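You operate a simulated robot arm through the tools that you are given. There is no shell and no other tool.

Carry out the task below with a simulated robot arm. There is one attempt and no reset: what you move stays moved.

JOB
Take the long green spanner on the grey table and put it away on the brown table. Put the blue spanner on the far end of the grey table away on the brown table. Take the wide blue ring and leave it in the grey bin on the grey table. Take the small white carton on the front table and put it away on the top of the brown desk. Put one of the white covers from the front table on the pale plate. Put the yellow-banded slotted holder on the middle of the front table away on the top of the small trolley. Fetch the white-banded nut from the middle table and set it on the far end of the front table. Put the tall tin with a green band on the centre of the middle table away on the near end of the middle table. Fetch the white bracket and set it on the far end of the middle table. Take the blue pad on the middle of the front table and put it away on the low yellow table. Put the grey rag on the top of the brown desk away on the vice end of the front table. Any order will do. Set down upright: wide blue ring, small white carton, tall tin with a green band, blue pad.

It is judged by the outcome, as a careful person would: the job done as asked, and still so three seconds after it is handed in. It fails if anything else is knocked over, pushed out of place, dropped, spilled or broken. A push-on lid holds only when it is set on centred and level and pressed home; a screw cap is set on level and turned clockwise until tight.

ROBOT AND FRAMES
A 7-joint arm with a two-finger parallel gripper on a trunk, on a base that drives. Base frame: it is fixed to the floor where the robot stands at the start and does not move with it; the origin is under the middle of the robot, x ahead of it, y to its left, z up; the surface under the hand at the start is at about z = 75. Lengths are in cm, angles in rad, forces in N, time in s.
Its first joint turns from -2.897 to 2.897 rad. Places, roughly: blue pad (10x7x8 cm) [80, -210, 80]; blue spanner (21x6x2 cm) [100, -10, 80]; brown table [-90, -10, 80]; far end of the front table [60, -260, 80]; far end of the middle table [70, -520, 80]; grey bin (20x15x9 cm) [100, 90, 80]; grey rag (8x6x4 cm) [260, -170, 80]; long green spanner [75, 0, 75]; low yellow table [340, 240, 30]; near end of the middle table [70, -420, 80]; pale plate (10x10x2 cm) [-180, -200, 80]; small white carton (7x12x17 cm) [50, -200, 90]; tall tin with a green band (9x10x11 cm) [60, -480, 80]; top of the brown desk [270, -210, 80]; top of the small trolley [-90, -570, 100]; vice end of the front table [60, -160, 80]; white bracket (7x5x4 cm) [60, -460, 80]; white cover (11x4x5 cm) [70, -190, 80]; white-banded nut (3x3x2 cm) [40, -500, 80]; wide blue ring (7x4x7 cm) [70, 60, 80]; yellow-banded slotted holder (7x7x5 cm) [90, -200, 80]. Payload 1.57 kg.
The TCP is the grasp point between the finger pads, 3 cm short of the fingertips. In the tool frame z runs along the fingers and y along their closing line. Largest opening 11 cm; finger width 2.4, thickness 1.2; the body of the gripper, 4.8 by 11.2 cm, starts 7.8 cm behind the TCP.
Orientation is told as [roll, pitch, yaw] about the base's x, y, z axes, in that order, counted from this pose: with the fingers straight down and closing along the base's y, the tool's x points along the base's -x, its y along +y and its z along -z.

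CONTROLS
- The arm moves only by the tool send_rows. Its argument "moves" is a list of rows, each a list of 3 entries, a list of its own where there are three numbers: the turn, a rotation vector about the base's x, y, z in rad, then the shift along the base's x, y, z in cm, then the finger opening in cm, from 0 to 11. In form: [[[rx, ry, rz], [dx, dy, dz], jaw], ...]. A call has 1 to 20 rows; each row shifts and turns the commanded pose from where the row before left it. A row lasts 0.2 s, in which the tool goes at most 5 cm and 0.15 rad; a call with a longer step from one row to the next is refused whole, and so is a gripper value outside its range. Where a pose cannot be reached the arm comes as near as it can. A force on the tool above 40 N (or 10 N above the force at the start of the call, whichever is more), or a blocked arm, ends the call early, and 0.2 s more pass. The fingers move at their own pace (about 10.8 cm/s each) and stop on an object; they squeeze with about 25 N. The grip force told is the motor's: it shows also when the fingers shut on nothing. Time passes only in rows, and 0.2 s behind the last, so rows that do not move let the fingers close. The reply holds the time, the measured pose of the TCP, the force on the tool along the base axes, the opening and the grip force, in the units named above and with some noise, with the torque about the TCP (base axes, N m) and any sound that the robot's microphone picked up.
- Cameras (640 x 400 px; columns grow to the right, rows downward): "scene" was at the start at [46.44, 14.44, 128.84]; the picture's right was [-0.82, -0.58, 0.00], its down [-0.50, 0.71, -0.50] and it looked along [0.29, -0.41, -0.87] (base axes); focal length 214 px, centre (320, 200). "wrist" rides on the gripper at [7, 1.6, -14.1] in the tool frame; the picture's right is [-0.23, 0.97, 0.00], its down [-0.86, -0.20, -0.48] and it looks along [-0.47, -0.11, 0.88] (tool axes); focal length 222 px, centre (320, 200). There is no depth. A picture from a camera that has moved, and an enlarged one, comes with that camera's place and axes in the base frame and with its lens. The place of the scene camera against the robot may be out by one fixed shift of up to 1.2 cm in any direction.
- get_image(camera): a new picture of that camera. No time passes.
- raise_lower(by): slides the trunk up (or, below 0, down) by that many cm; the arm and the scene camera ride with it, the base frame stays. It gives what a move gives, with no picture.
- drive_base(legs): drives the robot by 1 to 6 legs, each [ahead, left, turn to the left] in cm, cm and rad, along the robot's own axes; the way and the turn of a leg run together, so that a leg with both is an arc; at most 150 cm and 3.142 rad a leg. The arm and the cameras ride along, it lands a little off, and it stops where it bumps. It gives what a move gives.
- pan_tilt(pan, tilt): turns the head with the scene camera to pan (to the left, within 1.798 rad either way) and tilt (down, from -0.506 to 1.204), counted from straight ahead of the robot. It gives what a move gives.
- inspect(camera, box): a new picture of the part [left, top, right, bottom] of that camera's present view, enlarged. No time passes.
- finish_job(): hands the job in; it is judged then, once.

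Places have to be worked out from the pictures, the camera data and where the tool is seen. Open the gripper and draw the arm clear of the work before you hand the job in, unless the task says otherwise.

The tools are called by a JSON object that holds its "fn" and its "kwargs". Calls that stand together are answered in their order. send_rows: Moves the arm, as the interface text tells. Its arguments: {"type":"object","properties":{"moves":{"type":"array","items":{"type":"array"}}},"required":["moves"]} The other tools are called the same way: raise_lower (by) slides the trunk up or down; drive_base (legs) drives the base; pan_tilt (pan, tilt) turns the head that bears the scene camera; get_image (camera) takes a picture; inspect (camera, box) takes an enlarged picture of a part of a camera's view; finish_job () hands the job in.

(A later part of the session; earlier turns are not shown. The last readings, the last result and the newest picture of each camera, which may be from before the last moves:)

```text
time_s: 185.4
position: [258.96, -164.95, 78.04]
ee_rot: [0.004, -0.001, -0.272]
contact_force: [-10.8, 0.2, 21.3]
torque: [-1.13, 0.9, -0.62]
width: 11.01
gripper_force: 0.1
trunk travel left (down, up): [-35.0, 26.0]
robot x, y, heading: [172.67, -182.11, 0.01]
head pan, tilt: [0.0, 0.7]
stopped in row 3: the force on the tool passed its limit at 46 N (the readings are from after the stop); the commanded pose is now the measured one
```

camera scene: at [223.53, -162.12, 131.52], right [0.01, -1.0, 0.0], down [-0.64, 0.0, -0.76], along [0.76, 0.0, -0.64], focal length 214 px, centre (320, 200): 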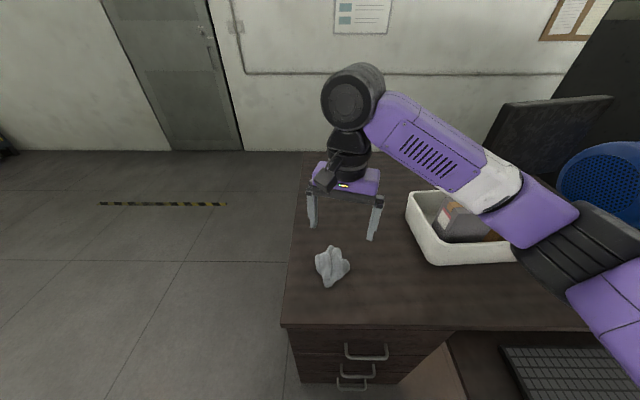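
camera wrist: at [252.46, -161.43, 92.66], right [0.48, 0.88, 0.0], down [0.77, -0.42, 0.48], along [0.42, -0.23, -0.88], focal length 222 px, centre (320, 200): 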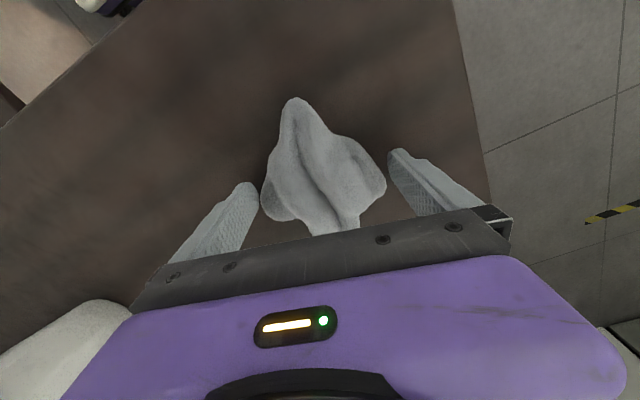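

The tips reached the desk (so it is at z 75). I rise 0.3 cm and close on the rag.

{"fn": "send_rows", "kwargs": {"moves": [[[0, 0, 0], [0, 0, 0.4], 11], [[0, 0, 0], [0, 0, 0], 0], [[0, 0, 0], [0, 0, 0], 0], [[0, 0, 0], [0, 0, 0], 0], [[0, 0, 0], [0, 0, 0], 0], [[0, 0, 0], [0, 0, 1], 0], [[0, 0, 0], [0, 0, 2], 0], [[0, 0, 0], [0, 0, 0], 0]]}}

{"fn": "get_image", "kwargs": {"camera": "wrist"}}

{"fn": "inspect", "kwargs": {"camera": "scene", "box": [280, 150, 440, 330]}}

```text
time_s: 187.2
position: [258.89, -164.75, 81.1]
ee_rot: [0.001, 0.001, -0.272]
contact_force: [-0.7, 0.1, -0.7]
torque: [0.02, -0.04, 0.03]
width: 5.47
gripper_force: 24.8
trunk travel left (down, up): [-35.0, 26.0]
robot x, y, heading: [172.49, -182.51, 0.012]
head pan, tilt: [0.0, 0.7]
```

```text
taken
camera wrist: at [252.44, -161.3, 95.23], right [0.48, 0.88, 0.0], down [0.77, -0.42, 0.48], along [0.42, -0.23, -0.88], focal length 222 px, centre (320, 200)
```

wrist: 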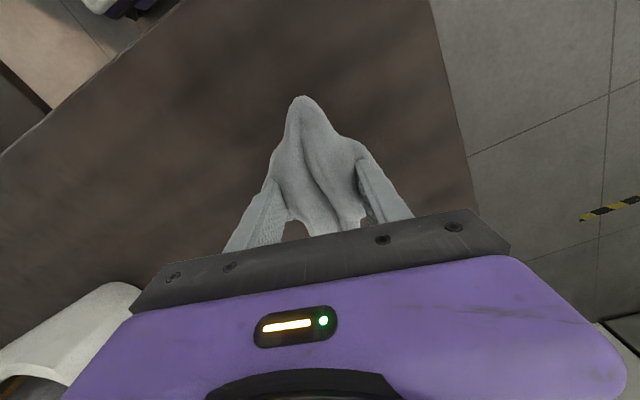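

```text
2.22 times, centred on (360, 240) of scene
camera zoom: at [223.52, -162.12, 131.51], right [0.01, -1.0, 0.0], down [-0.64, 0.0, -0.76], along [0.76, 0.0, -0.64], focal length 477 px, centre (231, 111)
```

zoom: 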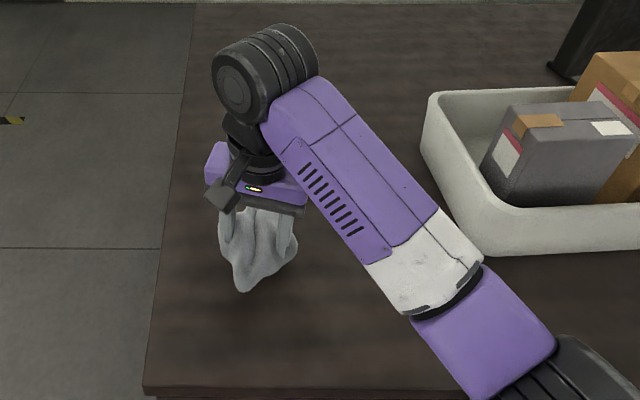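

The rag is held (5.5 cm). I lift it and drive round the vice end of the front table to its other side.

{"fn": "send_rows", "kwargs": {"moves": [[[0, 0, 0], [-1, 0, 4.5], 0], [[0, 0, 0], [-2, -1, 4], 0], [[0, 0, 0], [-2, -1, 4], 0], [[0, 0, 0], [-2, -1, 4], 0], [[0, 0, 0], [-2, -1, 4], 0], [[0, 0, 0], [-2, -1, 4], 0], [[0, 0, 0], [-2, -1, 4], 0], [[0, 0, 0], [0, 0, 4], 0], [[0, 0, 0], [0, 0, 0], 0]]}}

{"fn": "drive_base", "kwargs": {"legs": [[-5, 93, 0], [-150, 0, 0]]}}

{"fn": "pan_tilt", "kwargs": {"pan": -0.9, "tilt": 0.5}}

{"fn": "get_image", "kwargs": {"camera": "scene"}}

```text
time_s: 189.2
position: [245.82, -170.8, 113.62]
ee_rot: [0.0, 0.001, -0.273]
contact_force: [0.1, -0.3, -0.7]
torque: [-0.02, 0.02, 0.07]
width: 5.39
gripper_force: 25.0
trunk travel left (down, up): [-35.0, 26.0]
robot x, y, heading: [172.46, -182.19, 0.01]
head pan, tilt: [0.0, 0.7]
```

```text
time_s: 201.0
position: [93.85, -78.54, 113.61]
ee_rot: [0.002, 0.001, -0.264]
contact_force: [0.4, 0.3, -1.5]
torque: [-0.03, 0.0, -0.01]
width: 5.1
gripper_force: 25.4
trunk travel left (down, up): [-35.0, 26.0]
robot x, y, heading: [20.65, -90.9, 0.011]
head pan, tilt: [0.0, 0.7]
```

```text
time_s: 202.2
position: [93.81, -78.48, 113.57]
ee_rot: [0.001, -0.001, -0.263]
contact_force: [-0.4, -1.0, -0.6]
torque: [-0.02, 0.03, 0.02]
width: 5.1
gripper_force: 24.9
trunk travel left (down, up): [-35.0, 26.0]
robot x, y, heading: [20.6, -90.48, 0.016]
head pan, tilt: [-0.901, 0.499]
```

```text
taken
camera scene: at [68.63, -77.3, 133.28], right [-0.77, -0.63, 0.0], down [-0.3, 0.37, -0.88], along [0.56, -0.68, -0.48], focal length 214 px, centre (320, 200)
```

scene: 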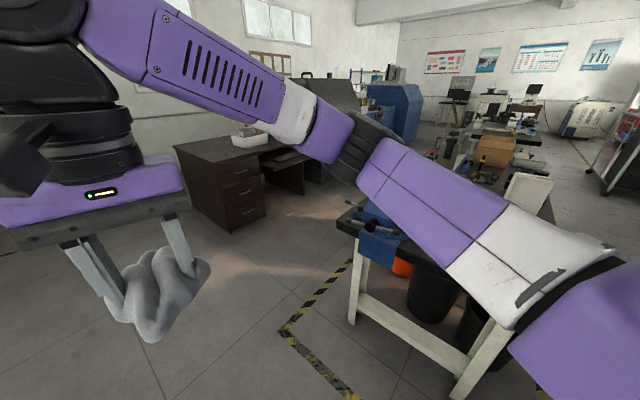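

Rag still held. I go on: back 24, sideways to y -160, then a bit back.

{"fn": "drive_base", "kwargs": {"legs": [[-24, 0, -0.014], [0, -68, 0], [-8, 0, 0]]}}

{"fn": "pan_tilt", "kwargs": {"pan": 0.0, "tilt": 0.8}}

{"fn": "get_image", "kwargs": {"camera": "scene"}}

{"fn": "get_image", "kwargs": {"camera": "wrist"}}

```text
time_s: 206.7
position: [70.17, -137.8, 113.66]
ee_rot: [0.002, -0.001, -0.275]
contact_force: [0.2, 0.0, -1.1]
torque: [0.02, -0.01, -0.01]
width: 5.1
gripper_force: 25.2
trunk travel left (down, up): [-35.0, 26.0]
robot x, y, heading: [-3.03, -149.41, 0.001]
head pan, tilt: [-0.901, 0.499]
stopped in leg 2: the robot was blocked; the commanded pose is now the measured one
```

```text
time_s: 207.9
position: [70.11, -137.81, 113.6]
ee_rot: [0.001, 0.0, -0.274]
contact_force: [-0.4, -1.1, -1.2]
torque: [-0.01, -0.02, 0.0]
width: 5.09
gripper_force: 24.9
trunk travel left (down, up): [-35.0, 26.0]
robot x, y, heading: [-3.2, -149.14, 0.005]
head pan, tilt: [0.0, 0.799]
```

```text
taken
camera scene: at [47.31, -129.16, 130.69], right [0.0, -1.0, 0.0], down [-0.72, 0.0, -0.7], along [0.7, 0.0, -0.72], focal length 214 px, centre (320, 200)
```

scene: 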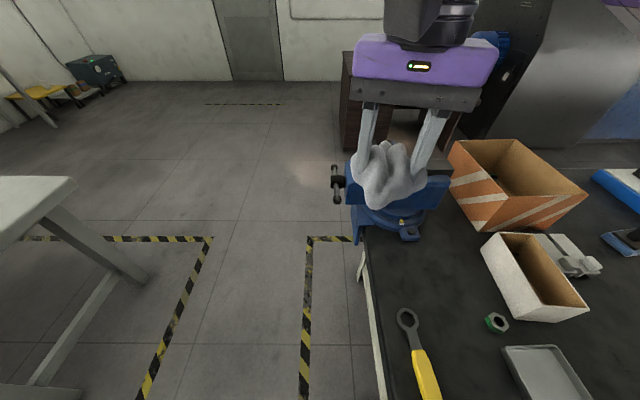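

```text
taken
camera wrist: at [63.7, -134.31, 127.71], right [0.48, 0.88, 0.0], down [0.77, -0.42, 0.48], along [0.42, -0.23, -0.88], focal length 222 px, centre (320, 200)
```

wrist: 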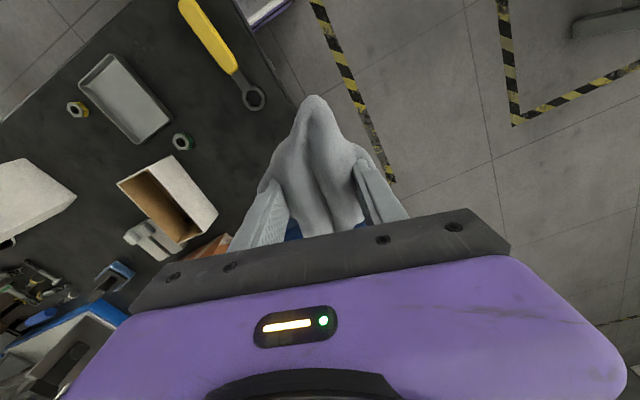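

The drive was blocked at y -149; I think of the bucket standing beside the table. I look down to the right.

{"fn": "pan_tilt", "kwargs": {"pan": -1.75, "tilt": 0.9}}

{"fn": "get_image", "kwargs": {"camera": "scene"}}

{"fn": "pan_tilt", "kwargs": {"pan": -1.2, "tilt": 1.1}}

{"fn": "get_image", "kwargs": {"camera": "scene"}}

```text
time_s: 209.6
position: [69.98, -137.9, 113.58]
ee_rot: [0.003, -0.001, -0.275]
contact_force: [0.1, 0.2, -0.5]
torque: [0.01, -0.06, 0.01]
width: 5.04
gripper_force: 24.9
trunk travel left (down, up): [-35.0, 26.0]
robot x, y, heading: [-3.47, -149.45, 0.009]
head pan, tilt: [-1.751, 0.901]
```

```text
taken
camera scene: at [37.93, -136.63, 129.9], right [-0.98, 0.17, 0.0], down [0.14, 0.77, -0.62], along [-0.11, -0.61, -0.78], focal length 214 px, centre (320, 200)
```

scene: 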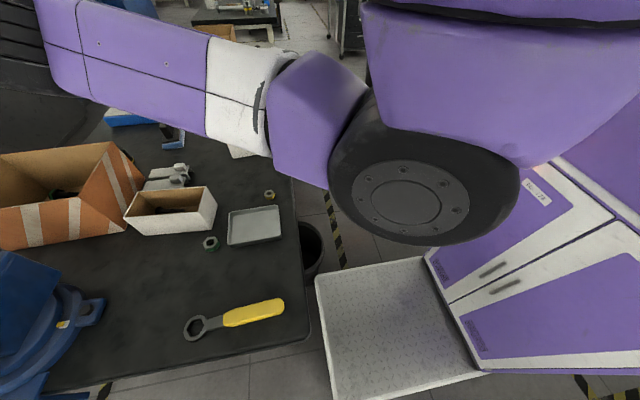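

```text
time_s: 210.6
position: [70.19, -137.77, 113.61]
ee_rot: [0.003, 0.0, -0.273]
contact_force: [0.2, -0.5, -0.2]
torque: [-0.02, 0.0, 0.01]
width: 5.09
gripper_force: 25.0
trunk travel left (down, up): [-35.0, 26.0]
robot x, y, heading: [-3.21, -149.01, 0.004]
head pan, tilt: [-1.201, 1.1]
```

```text
taken
camera scene: at [41.54, -135.07, 128.52], right [-0.93, -0.36, 0.0], down [-0.33, 0.83, -0.45], along [0.17, -0.42, -0.89], focal length 214 px, centre (320, 200)
```

scene: 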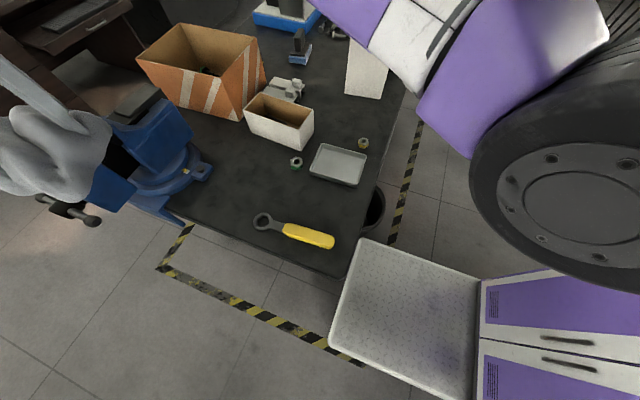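

The bucket beside the table's edge is what I touched; it seems unmoved, and I need not go further: the free spot at about (70, -158.5) on the vice end is in reach from here. I carry the rag over it.

{"fn": "send_rows", "kwargs": {"moves": [[[0, 0, 0], [0, -4.2, 0], 0], [[0, 0, 0], [0, -4.2, 0], 0], [[0, 0, 0], [0, -4.2, 0], 0], [[0, 0, 0], [0, -4.2, 0], 0], [[0, 0, 0], [0, -3.9, 0], 0], [[0, 0, 0], [0, 0, -4.5], 0], [[0, 0, 0], [0, 0, -4.5], 0], [[0, 0, 0], [0, 0, -4.5], 0], [[0, 0, 0], [0, 0, 0], 0]]}}

{"fn": "pan_tilt", "kwargs": {"pan": -0.4, "tilt": 0.9}}

{"fn": "get_image", "kwargs": {"camera": "scene"}}

{"fn": "get_image", "kwargs": {"camera": "wrist"}}

```text
time_s: 212.6
position: [70.13, -158.33, 100.26]
ee_rot: [0.004, 0.001, -0.275]
contact_force: [0.6, 0.7, -0.5]
torque: [0.0, 0.01, -0.01]
width: 5.09
gripper_force: 25.2
trunk travel left (down, up): [-35.0, 26.0]
robot x, y, heading: [-2.98, -149.51, 0.003]
head pan, tilt: [-1.201, 1.1]
```

```text
time_s: 213.7
position: [69.92, -158.34, 100.33]
ee_rot: [0.002, 0.0, -0.273]
contact_force: [-0.5, -0.1, -1.0]
torque: [-0.03, 0.01, -0.01]
width: 5.09
gripper_force: 24.9
trunk travel left (down, up): [-35.0, 26.0]
robot x, y, heading: [-3.03, -148.99, 0.006]
head pan, tilt: [-0.4, 0.901]
```

```text
taken
camera scene: at [46.2, -132.11, 129.9], right [-0.39, -0.92, 0.0], down [-0.72, 0.3, -0.62], along [0.57, -0.24, -0.78], focal length 214 px, centre (320, 200)
```

scene: 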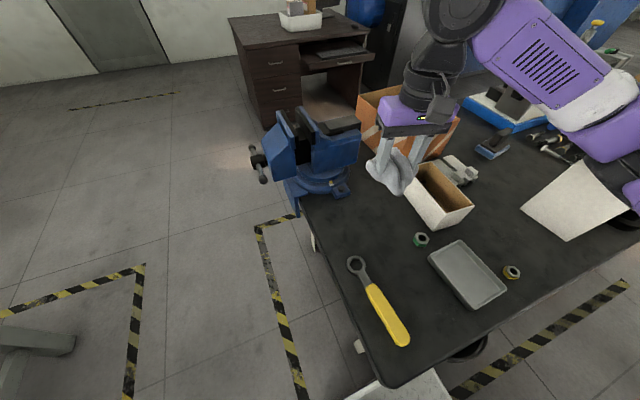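

```text
taken
camera wrist: at [63.65, -154.89, 114.35], right [0.48, 0.88, 0.0], down [0.77, -0.42, 0.48], along [0.42, -0.23, -0.88], focal length 222 px, centre (320, 200)
```

wrist: 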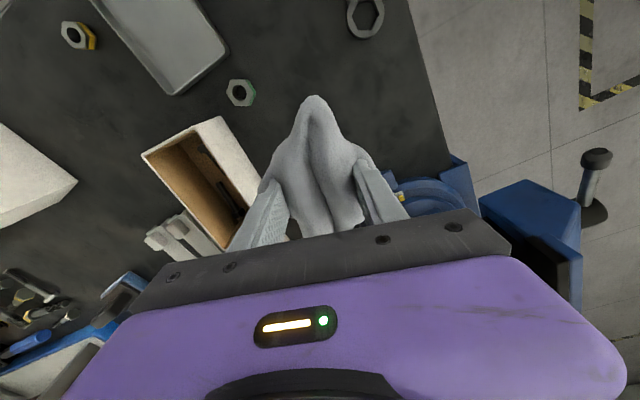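

The spot is free, but the arm's elbow hangs towards the carton, so I raise the trunk 12 cm to keep the elbow high, then lower the hand onto the spot.

{"fn": "raise_lower", "kwargs": {"by": 12}}

{"fn": "send_rows", "kwargs": {"moves": [[[0, 0, 0], [1.0, 1.3, -4], 0], [[0, 0, 0], [0, 0, -4.5], 0], [[0, 0, 0], [0, 0, -4.5], 0], [[0, 0, 0], [0, 0, -4.5], 0], [[0, 0, 0], [0, 0, -3], 0], [[0, 0, 0], [0, 0, 0], 0]]}}

{"fn": "get_image", "kwargs": {"camera": "scene"}}

{"fn": "get_image", "kwargs": {"camera": "wrist"}}

```text
time_s: 215.2
position: [69.99, -158.37, 112.27]
ee_rot: [0.001, 0.0, -0.273]
contact_force: [-0.9, 0.4, 0.3]
torque: [-0.01, -0.01, -0.02]
width: 5.07
gripper_force: 25.4
trunk travel left (down, up): [-47.0, 14.0]
robot x, y, heading: [-3.55, -149.41, 0.011]
head pan, tilt: [-0.4, 0.901]
```

```text
time_s: 216.6
position: [71.06, -157.09, 91.67]
ee_rot: [0.003, 0.0, -0.275]
contact_force: [0.0, -0.4, -0.7]
torque: [-0.02, 0.0, -0.02]
width: 5.06
gripper_force: 25.2
trunk travel left (down, up): [-47.0, 14.0]
robot x, y, heading: [-3.11, -148.93, 0.008]
head pan, tilt: [-0.4, 0.901]
```

```text
taken
camera scene: at [46.2, -132.1, 141.9], right [-0.38, -0.92, 0.0], down [-0.72, 0.3, -0.62], along [0.57, -0.24, -0.78], focal length 214 px, centre (320, 200)
```

scene: 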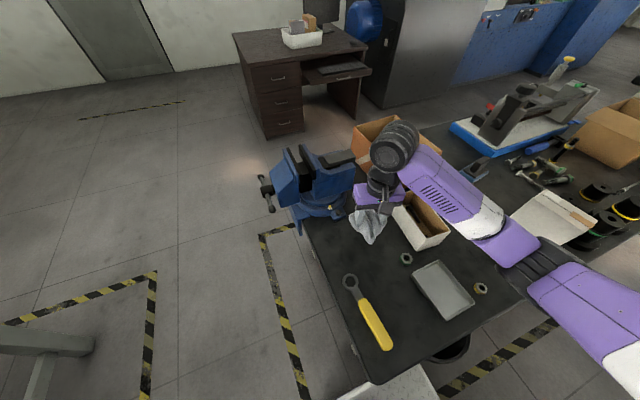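

```text
taken
camera wrist: at [64.57, -153.63, 105.79], right [0.48, 0.88, 0.0], down [0.77, -0.42, 0.48], along [0.42, -0.23, -0.88], focal length 222 px, centre (320, 200)
```

wrist: 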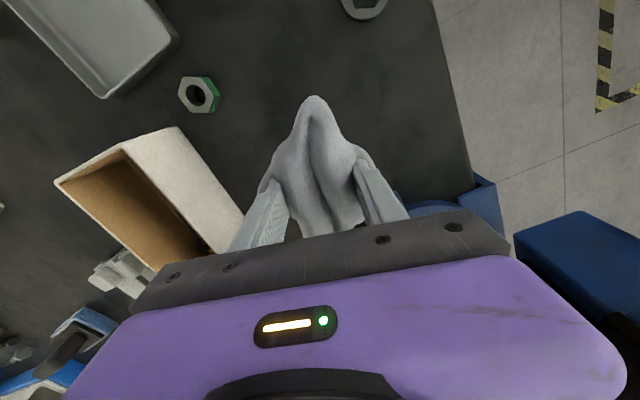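

The elbow keeps some 9 cm from the carton. I lower the rag on in small steps.

{"fn": "send_rows", "kwargs": {"moves": [[[0, 0, 0], [0, 0, -3], 0], [[0, 0, 0], [0, 0, -2.5], 0], [[0, 0, 0], [0, 0, -1], 0], [[0, 0, 0], [0, 0, -0.7], 0], [[0, 0, 0], [0, 0, 0], 0]]}}

{"fn": "get_image", "kwargs": {"camera": "scene"}}

```text
time_s: 217.8
position: [70.92, -157.14, 84.52]
ee_rot: [0.001, 0.0, -0.275]
contact_force: [0.3, -0.6, -1.5]
torque: [0.02, 0.01, -0.03]
width: 5.07
gripper_force: 25.8
trunk travel left (down, up): [-47.0, 14.0]
robot x, y, heading: [-3.23, -149.49, 0.006]
head pan, tilt: [-0.4, 0.901]
```

```text
taken
camera scene: at [46.2, -132.1, 141.9], right [-0.38, -0.92, 0.0], down [-0.72, 0.3, -0.62], along [0.57, -0.24, -0.78], focal length 214 px, centre (320, 200)
```

scene: 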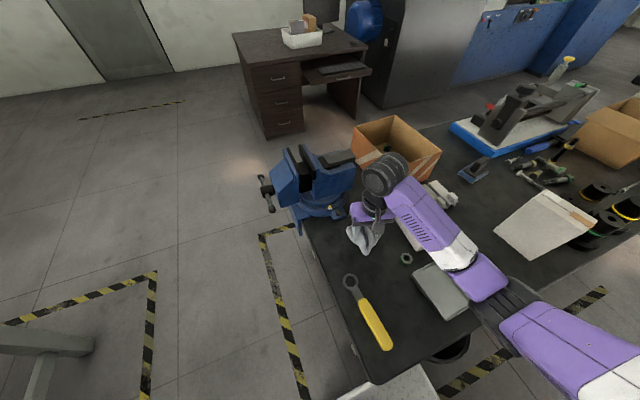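

{"fn": "send_rows", "kwargs": {"moves": [[[0, 0, 0], [0, 0, -0.4], 0], [[0, 0, 0], [0, 0, -0.3], 0], [[0, 0, 0], [0, 0, -0.2], 0], [[0, 0, 0], [0, 0, 0], 0]]}}

```text
time_s: 218.8
position: [71.03, -157.07, 83.73]
ee_rot: [0.002, -0.001, -0.276]
contact_force: [0.8, 0.1, 1.0]
torque: [0.02, -0.03, 0.04]
width: 5.1
gripper_force: 24.6
trunk travel left (down, up): [-47.0, 14.0]
robot x, y, heading: [-3.48, -148.95, 0.001]
head pan, tilt: [-0.4, 0.901]
```

The rag touches the table. I open the fingers and lift away.

{"fn": "send_rows", "kwargs": {"moves": [[[0, 0, 0], [0, 0, -0.1], 0], [[0, 0, 0], [0, 0, 0], 7], [[0, 0, 0], [0, 0, 0], 9], [[0, 0, 0], [0, 0, 0], 9], [[0, 0, 0], [0, 0, 1.5], 9], [[0, 0, 0], [0, 0, 4], 9], [[0, 0, 0], [0, 0, 4.5], 9], [[0, 0, 0], [0, 0, 4.5], 9], [[0, 0, 0], [0, 0, 4.5], 9], [[0, 0, 0], [0, 0, 4.5], 9], [[0, 0, 0], [0, 0, 4.5], 9], [[0, 0, 0], [0, 0, 4.5], 9], [[0, 0, 0], [0, 0, 0], 9]]}}

{"fn": "get_image", "kwargs": {"camera": "scene"}}

{"fn": "get_image", "kwargs": {"camera": "wrist"}}

```text
time_s: 221.6
position: [71.07, -156.95, 116.13]
ee_rot: [0.002, 0.002, -0.275]
contact_force: [0.0, 0.1, 0.1]
torque: [-0.01, 0.02, 0.0]
width: 9.0
gripper_force: 0.1
trunk travel left (down, up): [-47.0, 14.0]
robot x, y, heading: [-2.93, -149.27, 0.006]
head pan, tilt: [-0.4, 0.901]
```

```text
taken
camera scene: at [46.2, -132.1, 141.9], right [-0.38, -0.92, 0.0], down [-0.72, 0.3, -0.62], along [0.57, -0.24, -0.78], focal length 214 px, centre (320, 200)
```

scene: 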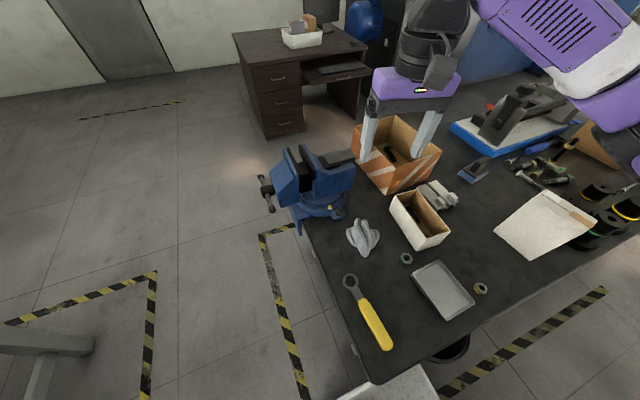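

```text
taken
camera wrist: at [64.67, -153.5, 130.25], right [0.48, 0.88, 0.0], down [0.77, -0.42, 0.48], along [0.42, -0.23, -0.88], focal length 222 px, centre (320, 200)
```

wrist: 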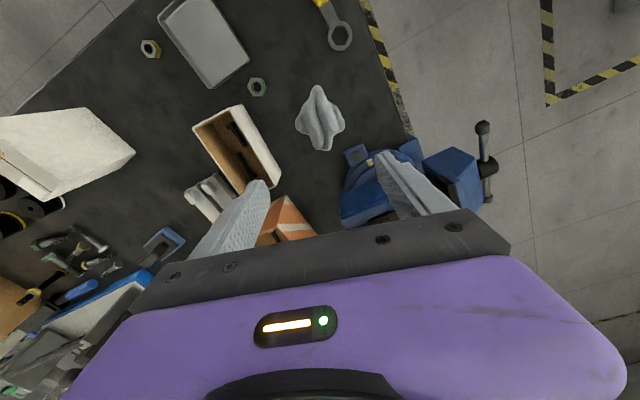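

The rag lies well on the vice end. Now the carton: I back off from the bucket and move sideways to y -200.

{"fn": "drive_base", "kwargs": {"legs": [[-17.5, 0, 0], [0, -50, 0]]}}

{"fn": "pan_tilt", "kwargs": {"pan": -0.2, "tilt": 0.9}}

{"fn": "get_image", "kwargs": {"camera": "scene"}}

{"fn": "get_image", "kwargs": {"camera": "wrist"}}

```text
time_s: 225.7
position: [53.95, -207.81, 116.16]
ee_rot: [0.001, 0.0, -0.277]
contact_force: [1.1, 0.0, 0.0]
torque: [-0.01, 0.02, -0.01]
width: 9.0
gripper_force: 0.0
trunk travel left (down, up): [-47.0, 14.0]
robot x, y, heading: [-20.65, -200.14, 0.003]
head pan, tilt: [-0.4, 0.901]
```

```text
time_s: 226.4
position: [53.73, -207.77, 116.09]
ee_rot: [0.002, 0.001, -0.276]
contact_force: [-0.4, 0.0, 0.0]
torque: [0.01, -0.01, -0.03]
width: 8.98
gripper_force: 0.1
trunk travel left (down, up): [-47.0, 14.0]
robot x, y, heading: [-20.47, -200.15, 0.007]
head pan, tilt: [-0.201, 0.901]
```

```text
taken
camera scene: at [29.41, -181.36, 141.9], right [-0.2, -0.98, 0.0], down [-0.77, 0.15, -0.62], along [0.61, -0.12, -0.78], focal length 214 px, centre (320, 200)
```

scene: 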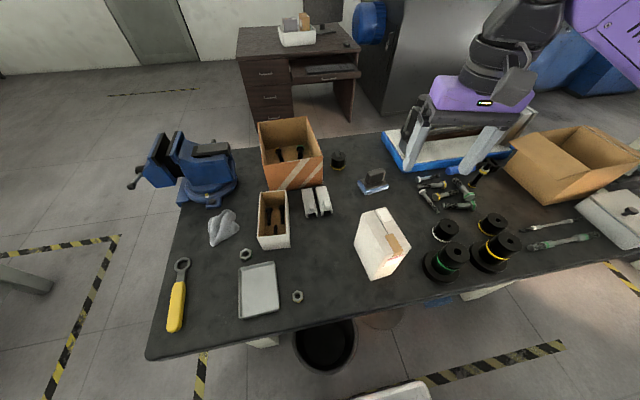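

```text
taken
camera wrist: at [47.42, -204.23, 130.2], right [0.48, 0.88, 0.0], down [0.77, -0.43, 0.48], along [0.42, -0.23, -0.88], focal length 222 px, centre (320, 200)
```

wrist: 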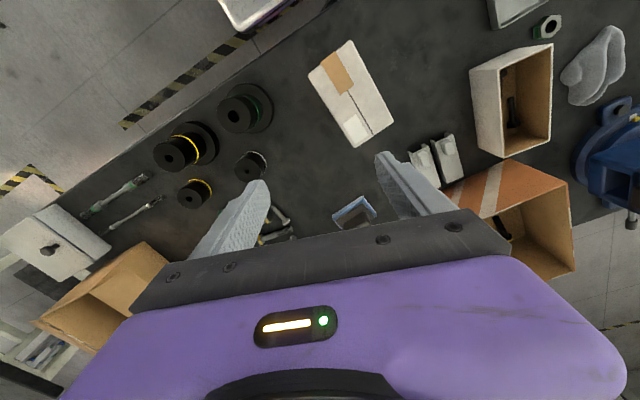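

The wrist view puts the carton's top at centre (51.6, -201.5), turned 0.14 rad. I centre the hand above it and open fully.

{"fn": "send_rows", "kwargs": {"moves": [[[0, 0, 0.14], [-0.7, 2.1, 0], 11], [[0, 0, 0.14], [-0.7, 2.1, 0], 11], [[0, 0, 0.135], [-0.7, 2.1, 0], 11], [[0, 0, 0], [0, 0, -4], 11], [[0, 0, 0], [0, 0, -4], 11], [[0, 0, 0], [0, 0, 0], 11]]}}

{"fn": "get_image", "kwargs": {"camera": "wrist"}}

{"fn": "get_image", "kwargs": {"camera": "scene"}}

```text
time_s: 227.8
position: [51.65, -201.48, 107.95]
ee_rot: [0.002, -0.002, 0.14]
contact_force: [1.0, -0.4, 0.3]
torque: [0.0, 0.02, 0.01]
width: 11.0
gripper_force: 0.0
trunk travel left (down, up): [-47.0, 14.0]
robot x, y, heading: [-20.44, -199.9, 0.006]
head pan, tilt: [-0.201, 0.901]
```

```text
taken
camera wrist: at [44.37, -200.73, 121.99], right [0.09, 1.0, 0.0], down [0.87, -0.08, 0.48], along [0.48, -0.04, -0.88], focal length 222 px, centre (320, 200)
```

wrist: 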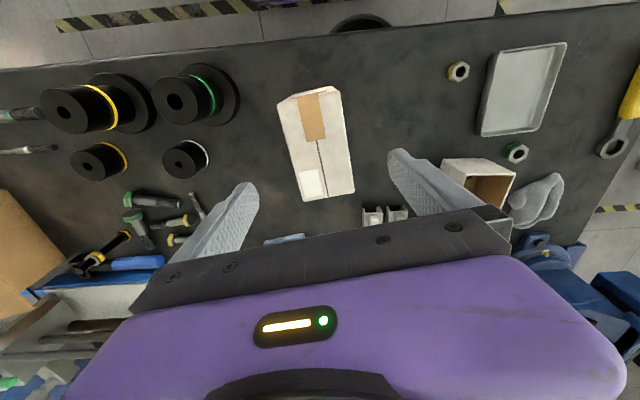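

```text
taken
camera scene: at [29.41, -181.34, 141.9], right [-0.2, -0.98, 0.0], down [-0.77, 0.15, -0.62], along [0.61, -0.12, -0.78], focal length 214 px, centre (320, 200)
```

scene: 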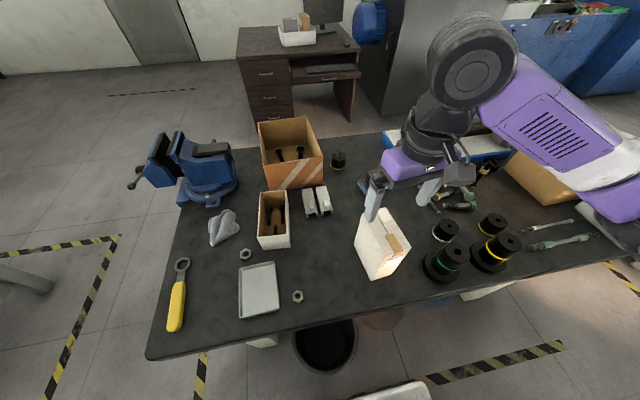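

The carton is centred and aligned between the fingers. I go down to z 91 around its upper half.

{"fn": "send_rows", "kwargs": {"moves": [[[0, 0, 0], [-0.3, 0, -4], 11], [[0, 0, 0], [0, 0, -4], 11], [[0, 0, 0], [0, 0, -4], 11], [[0, 0, 0], [0, 0, -3], 11], [[0, 0, 0], [0, 0, -1.8], 11], [[0, 0, 0], [0, 0, 0], 11]]}}

{"fn": "get_image", "kwargs": {"camera": "wrist"}}

{"fn": "get_image", "kwargs": {"camera": "scene"}}

```text
time_s: 229.2
position: [51.38, -201.53, 91.42]
ee_rot: [0.002, 0.001, 0.138]
contact_force: [-0.2, -0.4, -0.7]
torque: [-0.04, -0.02, -0.01]
width: 10.99
gripper_force: 0.0
trunk travel left (down, up): [-47.0, 14.0]
robot x, y, heading: [-20.4, -200.01, 0.003]
head pan, tilt: [-0.201, 0.901]
```

```text
taken
camera wrist: at [44.09, -200.87, 105.46], right [0.09, 1.0, 0.0], down [0.87, -0.08, 0.48], along [0.48, -0.04, -0.88], focal length 222 px, centre (320, 200)
```

wrist: 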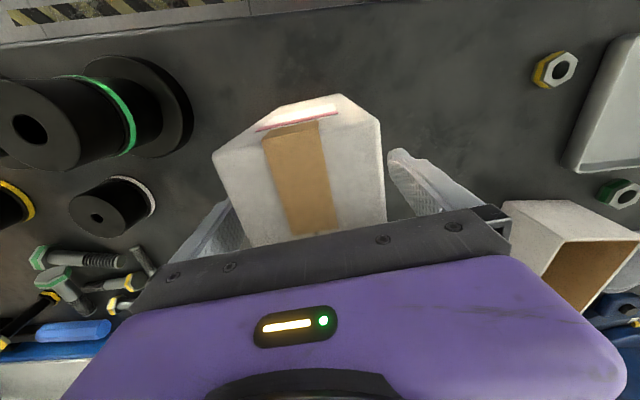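

```text
taken
camera scene: at [29.41, -181.35, 141.9], right [-0.2, -0.98, 0.0], down [-0.77, 0.15, -0.62], along [0.61, -0.12, -0.78], focal length 214 px, centre (320, 200)
```

scene: 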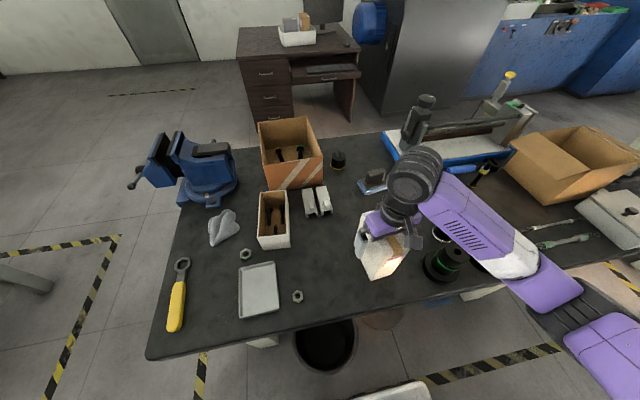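

The carton is centred within a few millimetres. I close on it and lift gently.

{"fn": "send_rows", "kwargs": {"moves": [[[0, 0, 0], [0, -0.3, 0], 11], [[0, 0, 0], [0, 0, 0], 0], [[0, 0, 0], [0, 0, 0], 0], [[0, 0, 0], [0, 0, 0], 0], [[0, 0, 0], [0, 0, 0], 0], [[0, 0, 0], [0, 0, 0.5], 0], [[0, 0, 0], [0, 0, 1], 0], [[0, 0, 0], [0, 0, 1.5], 0], [[0, 0, 0], [0, 0, 0], 0]]}}

{"fn": "get_image", "kwargs": {"camera": "scene"}}

```text
time_s: 231.2
position: [51.4, -201.74, 94.43]
ee_rot: [0.001, 0.001, 0.141]
contact_force: [-0.2, -0.9, -2.5]
torque: [0.0, -0.01, 0.0]
width: 6.82
gripper_force: 24.9
trunk travel left (down, up): [-47.0, 14.0]
robot x, y, heading: [-20.4, -199.71, 0.005]
head pan, tilt: [-0.201, 0.901]
```

```text
taken
camera scene: at [29.42, -181.35, 141.89], right [-0.2, -0.98, 0.0], down [-0.77, 0.15, -0.62], along [0.61, -0.12, -0.78], focal length 214 px, centre (320, 200)
```

scene: 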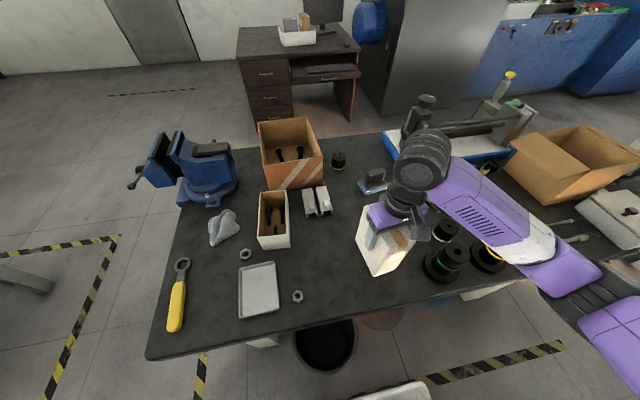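

Carton held (6.8 cm, about 3 N). I lift it well up and drive round the vice end to the desk.

{"fn": "send_rows", "kwargs": {"moves": [[[0, 0, 0], [0, 0, 4], 0], [[0, 0, 0], [0, 0, 4], 0], [[0, 0, 0], [0, 0, 4], 0], [[0, 0, 0], [0, 0, 4], 0], [[0, 0, 0], [0, 0, 4], 0], [[0, 0, 0], [0, 0, 4], 0], [[0, 0, 0], [0, 0, 0], 0]]}}

{"fn": "drive_base", "kwargs": {"legs": [[0, 55, 0], [22, 55, 0], [150, 0, 0], [27, 0, 0]]}}

{"fn": "pan_tilt", "kwargs": {"pan": -0.3, "tilt": 0.7}}

{"fn": "get_image", "kwargs": {"camera": "scene"}}

```text
time_s: 232.8
position: [51.2, -201.78, 118.28]
ee_rot: [0.001, -0.001, 0.138]
contact_force: [-0.8, 0.3, -3.0]
torque: [0.02, 0.0, -0.01]
width: 6.81
gripper_force: 24.7
trunk travel left (down, up): [-47.0, 14.0]
robot x, y, heading: [-21.1, -199.78, 0.003]
head pan, tilt: [-0.201, 0.901]
```

```text
time_s: 247.4
position: [248.16, -94.57, 118.42]
ee_rot: [0.002, 0.0, 0.126]
contact_force: [0.3, 0.3, -2.8]
torque: [0.02, 0.04, 0.02]
width: 6.77
gripper_force: 24.6
trunk travel left (down, up): [-47.0, 14.0]
robot x, y, heading: [176.52, -91.5, -0.009]
head pan, tilt: [-0.201, 0.901]
```

```text
time_s: 248.1
position: [248.13, -94.48, 118.32]
ee_rot: [0.003, 0.001, 0.125]
contact_force: [-0.6, 0.0, -2.3]
torque: [-0.01, 0.0, -0.02]
width: 6.78
gripper_force: 25.4
trunk travel left (down, up): [-47.0, 14.0]
robot x, y, heading: [176.43, -91.44, -0.011]
head pan, tilt: [-0.3, 0.7]
```

```text
taken
camera scene: at [227.3, -74.8, 143.51], right [-0.31, -0.95, 0.0], down [-0.61, 0.2, -0.76], along [0.73, -0.23, -0.64], focal length 214 px, centre (320, 200)
```

scene: 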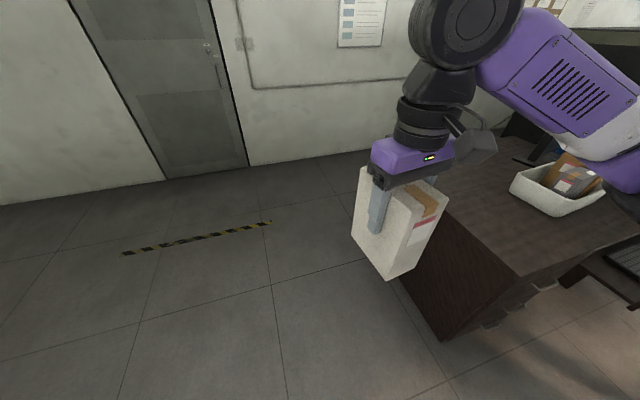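

All fine; I move sideways to the right to bring the carton over the desk.

{"fn": "drive_base", "kwargs": {"legs": [[2, -81, 0.01]]}}

{"fn": "pan_tilt", "kwargs": {"pan": 0.0, "tilt": 0.8}}

{"fn": "get_image", "kwargs": {"camera": "scene"}}

{"fn": "get_image", "kwargs": {"camera": "wrist"}}

```text
time_s: 252.4
position: [250.22, -173.13, 118.31]
ee_rot: [0.003, 0.001, 0.146]
contact_force: [0.1, 0.2, -2.3]
torque: [-0.03, 0.01, 0.01]
width: 6.79
gripper_force: 25.4
trunk travel left (down, up): [-47.0, 14.0]
robot x, y, heading: [178.33, -171.79, 0.008]
head pan, tilt: [-0.3, 0.7]
```

```text
time_s: 253.2
position: [250.15, -173.12, 118.32]
ee_rot: [0.002, 0.0, 0.146]
contact_force: [0.2, 0.8, -2.7]
torque: [-0.01, 0.03, 0.02]
width: 6.78
gripper_force: 25.5
trunk travel left (down, up): [-47.0, 14.0]
robot x, y, heading: [178.42, -171.67, 0.013]
head pan, tilt: [0.0, 0.799]
```

```text
taken
camera scene: at [228.86, -151.39, 142.69], right [0.01, -1.0, 0.0], down [-0.72, -0.01, -0.7], along [0.7, 0.01, -0.72], focal length 214 px, centre (320, 200)
```

scene: 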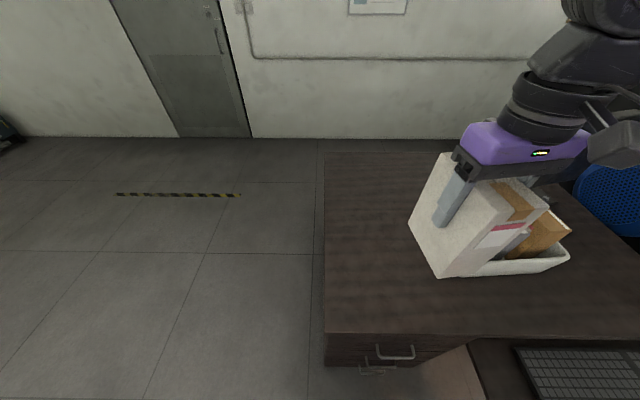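

```text
taken
camera wrist: at [242.95, -172.49, 132.42], right [0.08, 1.0, 0.0], down [0.88, -0.07, 0.48], along [0.48, -0.04, -0.88], focal length 222 px, centre (320, 200)
```

wrist: 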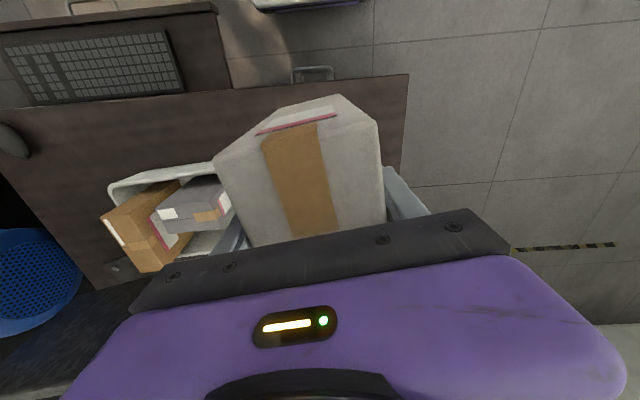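

The desk's free part runs y -153 to -197. I move the carton over (262, -173) and lower it part way.

{"fn": "send_rows", "kwargs": {"moves": [[[0, 0, 0], [4, 0, 0], 0], [[0, 0, 0], [4, 0, 0], 0], [[0, 0, 0], [4, 0, 0], 0], [[0, 0, 0], [0, 0, -4.5], 0], [[0, 0, 0], [0, 0, -4.5], 0], [[0, 0, 0], [0, 0, -4.5], 0], [[0, 0, 0], [0, 0, -4.5], 0], [[0, 0, 0], [0, 0, -4.5], 0], [[0, 0, 0], [0, 0, -4.5], 0], [[0, 0, 0], [0, 0, -3], 0], [[0, 0, 0], [0, 0, 0], 0]]}}

{"fn": "get_image", "kwargs": {"camera": "scene"}}

```text
time_s: 255.6
position: [262.29, -173.2, 88.26]
ee_rot: [0.001, 0.001, 0.147]
contact_force: [0.2, -0.3, -2.9]
torque: [0.0, 0.03, 0.01]
width: 6.77
gripper_force: 25.2
trunk travel left (down, up): [-47.0, 14.0]
robot x, y, heading: [178.17, -171.9, 0.008]
head pan, tilt: [0.0, 0.799]
```

```text
taken
camera scene: at [228.86, -151.38, 142.69], right [0.01, -1.0, 0.0], down [-0.72, -0.01, -0.7], along [0.7, 0.01, -0.72], focal length 214 px, centre (320, 200)
```

scene: 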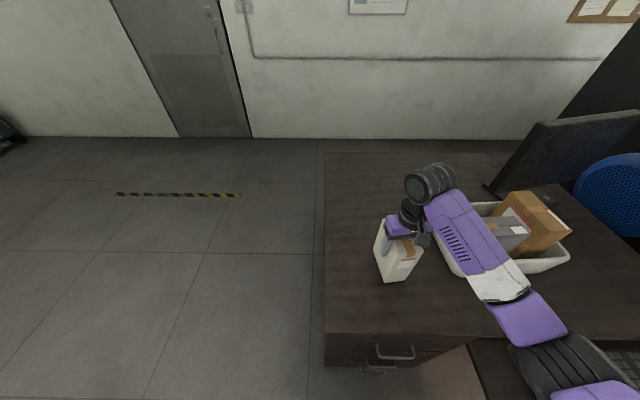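

{"fn": "send_rows", "kwargs": {"moves": [[[0, 0, 0], [0, 0, -0.8], 0], [[0, 0, 0], [0, 0, -0.5], 0], [[0, 0, 0], [0, 0, -0.3], 0], [[0, 0, 0], [0, 0, 0], 0]]}}

```text
time_s: 256.6
position: [262.28, -173.12, 86.73]
ee_rot: [0.002, 0.0, 0.148]
contact_force: [-0.9, -0.2, -2.4]
torque: [0.01, 0.03, 0.0]
width: 6.8
gripper_force: 25.0
trunk travel left (down, up): [-47.0, 14.0]
robot x, y, heading: [178.7, -171.86, 0.005]
head pan, tilt: [0.0, 0.799]
```

{"fn": "send_rows", "kwargs": {"moves": [[[0, 0, 0], [0, 0, -0.2], 0], [[0, 0, 0], [0, 0, -0.2], 0], [[0, 0, 0], [0, 0, 0], 0]]}}

```text
time_s: 257.4
position: [262.21, -173.07, 86.38]
ee_rot: [0.002, -0.001, 0.147]
contact_force: [0.7, -1.2, -1.7]
torque: [-0.03, -0.01, 0.0]
width: 6.79
gripper_force: 24.7
trunk travel left (down, up): [-47.0, 14.0]
robot x, y, heading: [178.21, -171.7, 0.01]
head pan, tilt: [0.0, 0.799]
```

{"fn": "send_rows", "kwargs": {"moves": [[[0, 0, 0], [0, 0, -0.15], 0], [[0, 0, 0], [0, 0, -0.1], 0], [[0, 0, 0], [0, 0, 0], 0]]}}

```text
time_s: 258.2
position: [262.37, -173.06, 86.33]
ee_rot: [0.001, -0.005, 0.149]
contact_force: [0.9, 2.5, 22.4]
torque: [-0.22, 0.07, -0.08]
width: 6.79
gripper_force: 25.2
trunk travel left (down, up): [-47.0, 14.0]
robot x, y, heading: [178.55, -171.44, 0.01]
head pan, tilt: [0.0, 0.799]
```

The carton stands on the desk. I ease up a hair, open, and rise straight up.

{"fn": "send_rows", "kwargs": {"moves": [[[0, 0, 0], [0, 0, 0.15], 0], [[0, 0, 0], [0, 0, 0], 8], [[0, 0, 0], [0, 0, 0], 11], [[0, 0, 0], [0, 0, 0], 11], [[0, 0, 0], [0, 0, 2], 11], [[0, 0, 0], [0, 0, 4], 11], [[0, 0, 0], [0, 0, 4.5], 11], [[0, 0, 0], [0, 0, 4.5], 11], [[0, 0, 0], [0, 0, 4.5], 11], [[0, 0, 0], [0, 0, 4.5], 11], [[0, 0, 0], [0, 0, 4.5], 11], [[0, 0, 0], [0, 0, 0], 11]]}}

{"fn": "get_image", "kwargs": {"camera": "scene"}}

{"fn": "get_image", "kwargs": {"camera": "wrist"}}

```text
time_s: 260.8
position: [261.93, -173.16, 114.69]
ee_rot: [0.002, 0.0, 0.147]
contact_force: [-0.2, -0.4, 0.1]
torque: [-0.01, 0.0, 0.02]
width: 11.0
gripper_force: 0.1
trunk travel left (down, up): [-47.0, 14.0]
robot x, y, heading: [178.5, -171.76, 0.008]
head pan, tilt: [0.0, 0.799]
```

```text
taken
camera scene: at [228.85, -151.38, 142.69], right [0.01, -1.0, 0.0], down [-0.72, -0.01, -0.7], along [0.7, 0.01, -0.72], focal length 214 px, centre (320, 200)
```

scene: 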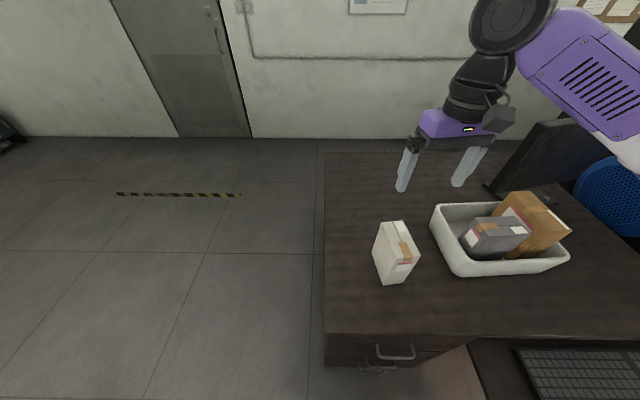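

```text
taken
camera wrist: at [254.76, -172.52, 128.85], right [0.08, 1.0, 0.0], down [0.88, -0.07, 0.48], along [0.48, -0.04, -0.88], focal length 222 px, centre (320, 200)
```

wrist: 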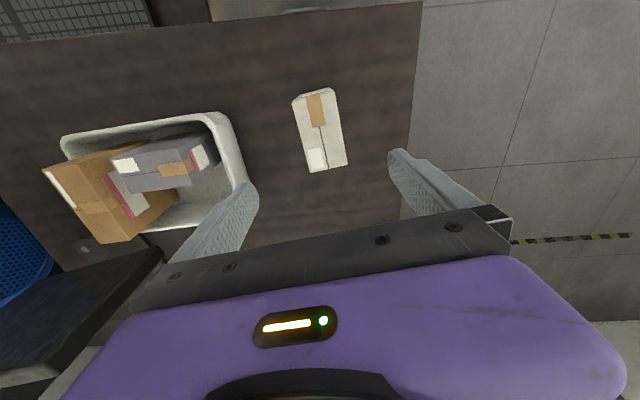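

The carton stands upright on the desk. Next the blue pad: I turn left to face the front table and come close to it.

{"fn": "drive_base", "kwargs": {"legs": [[0, 0, 3.13], [21, 36, 0]]}}

{"fn": "pan_tilt", "kwargs": {"pan": 0.0, "tilt": 0.85}}

{"fn": "get_image", "kwargs": {"camera": "scene"}}

{"fn": "get_image", "kwargs": {"camera": "wrist"}}

```text
time_s: 270.7
position: [73.92, -205.44, 114.73]
ee_rot: [0.002, -0.001, -3.004]
contact_force: [0.3, 0.4, -0.7]
torque: [0.02, -0.04, 0.0]
width: 11.01
gripper_force: 0.0
trunk travel left (down, up): [-47.0, 14.0]
robot x, y, heading: [157.49, -207.44, -3.144]
head pan, tilt: [0.0, 0.799]
```

```text
time_s: 271.3
position: [73.98, -205.6, 114.79]
ee_rot: [0.001, -0.001, -3.005]
contact_force: [0.1, 0.0, -0.3]
torque: [-0.01, -0.01, 0.01]
width: 10.98
gripper_force: 0.1
trunk travel left (down, up): [-47.0, 14.0]
robot x, y, heading: [157.66, -207.7, -3.145]
head pan, tilt: [0.0, 0.85]
```

```text
taken
camera scene: at [107.01, -227.92, 142.29], right [0.0, 1.0, 0.0], down [0.75, 0.0, -0.66], along [-0.66, 0.0, -0.75], focal length 214 px, centre (320, 200)
```

scene: 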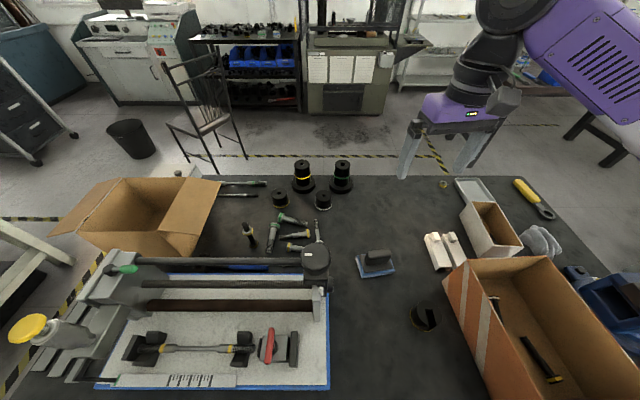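

```text
taken
camera wrist: at [81.0, -206.15, 128.81], right [-0.09, -1.0, 0.0], down [-0.87, 0.08, 0.48], along [-0.48, 0.04, -0.88], focal length 222 px, centre (320, 200)
```

wrist: 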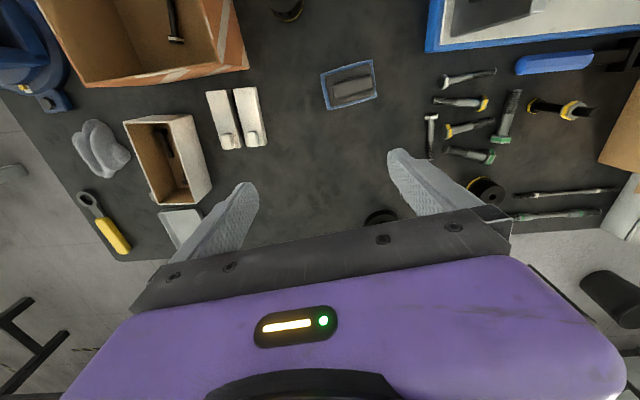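

I enlarge the pad and the covers in both views.

{"fn": "inspect", "kwargs": {"camera": "scene", "box": [330, 220, 470, 340]}}

{"fn": "inspect", "kwargs": {"camera": "wrist", "box": [190, 30, 400, 170]}}

```text
3.33 times, centred on (400, 280) of scene
camera zoom: at [107.01, -227.92, 142.29], right [0.0, 1.0, 0.0], down [0.75, 0.0, -0.66], along [-0.66, 0.0, -0.75], focal length 715 px, centre (53, -67)
```

zoom: 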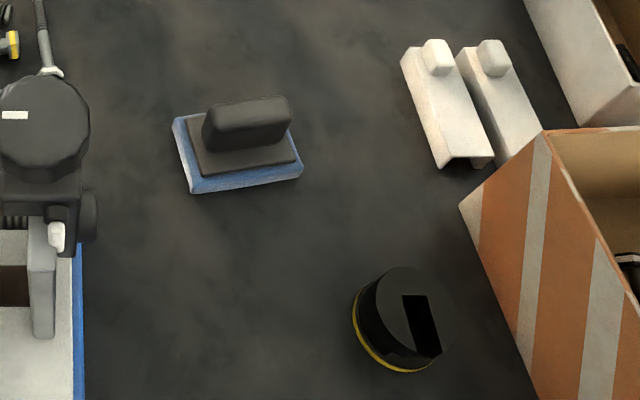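

```text
2.86 times, centred on (295, 100) of wrist
camera zoom: at [81.0, -206.15, 128.81], right [-0.09, -1.0, 0.0], down [-0.87, 0.08, 0.48], along [-0.48, 0.04, -0.88], focal length 635 px, centre (391, 486)
```

zoom: 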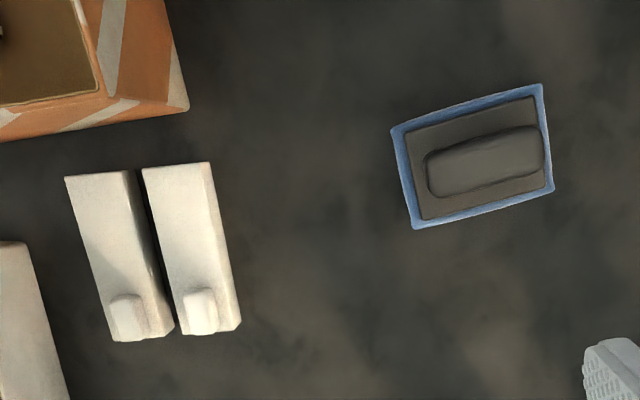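

The pad's handle runs nearly along y, its middle at about (79.1, -211.8), top near z 88. I turn the hand to close across it and come down to z 98.

{"fn": "send_rows", "kwargs": {"moves": [[[0, 0, -0.145], [1.3, -1.6, 0], 8], [[0, 0, -0.145], [1.3, -1.6, 0], 8], [[0, 0, -0.145], [1.3, -1.5, 0], 8], [[0, 0, -0.145], [1.2, -1.5, 0], 8], [[0, 0, -0.145], [0, 0, 0], 8], [[0, 0, -0.145], [0, 0, 0], 8], [[0, 0, -0.145], [0, 0, 0], 8], [[0, 0, -0.145], [0, 0, 0], 8], [[0, 0, -0.145], [0, 0, 0], 8], [[0, 0, -0.145], [0, 0, 0], 8], [[0, 0, -0.142], [0, 0, 0], 8], [[0, 0, 0], [0, 0, -4], 8], [[0, 0, 0], [0, 0, -4], 8], [[0, 0, 0], [0, 0, -4], 8], [[0, 0, 0], [0, 0, -4], 8], [[0, 0, 0], [0, 0, 0], 8]]}}

{"fn": "get_image", "kwargs": {"camera": "wrist"}}

{"fn": "get_image", "kwargs": {"camera": "scene"}}

```text
time_s: 274.7
position: [79.32, -211.8, 98.53]
ee_rot: [0.001, 0.001, 1.686]
contact_force: [-0.3, 0.3, -0.7]
torque: [0.01, 0.02, 0.01]
width: 7.99
gripper_force: 0.0
trunk travel left (down, up): [-47.0, 14.0]
robot x, y, heading: [157.43, -208.19, -3.143]
head pan, tilt: [0.0, 0.85]
```

```text
taken
camera wrist: at [78.42, -218.91, 112.64], right [-0.99, 0.11, 0.0], down [0.1, 0.87, 0.48], along [0.05, 0.48, -0.88], focal length 222 px, centre (320, 200)
```

wrist: 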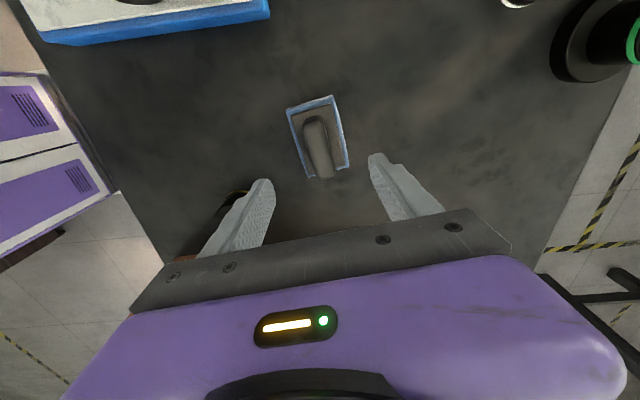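

```text
taken
camera scene: at [107.01, -227.92, 142.29], right [0.0, 1.0, 0.0], down [0.75, 0.0, -0.66], along [-0.66, 0.0, -0.75], focal length 214 px, centre (320, 200)
```

scene: 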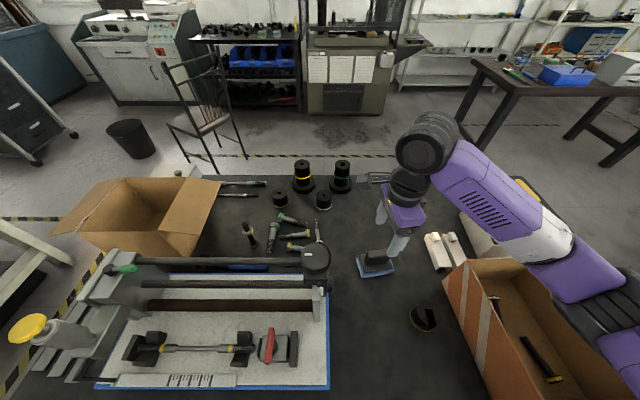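

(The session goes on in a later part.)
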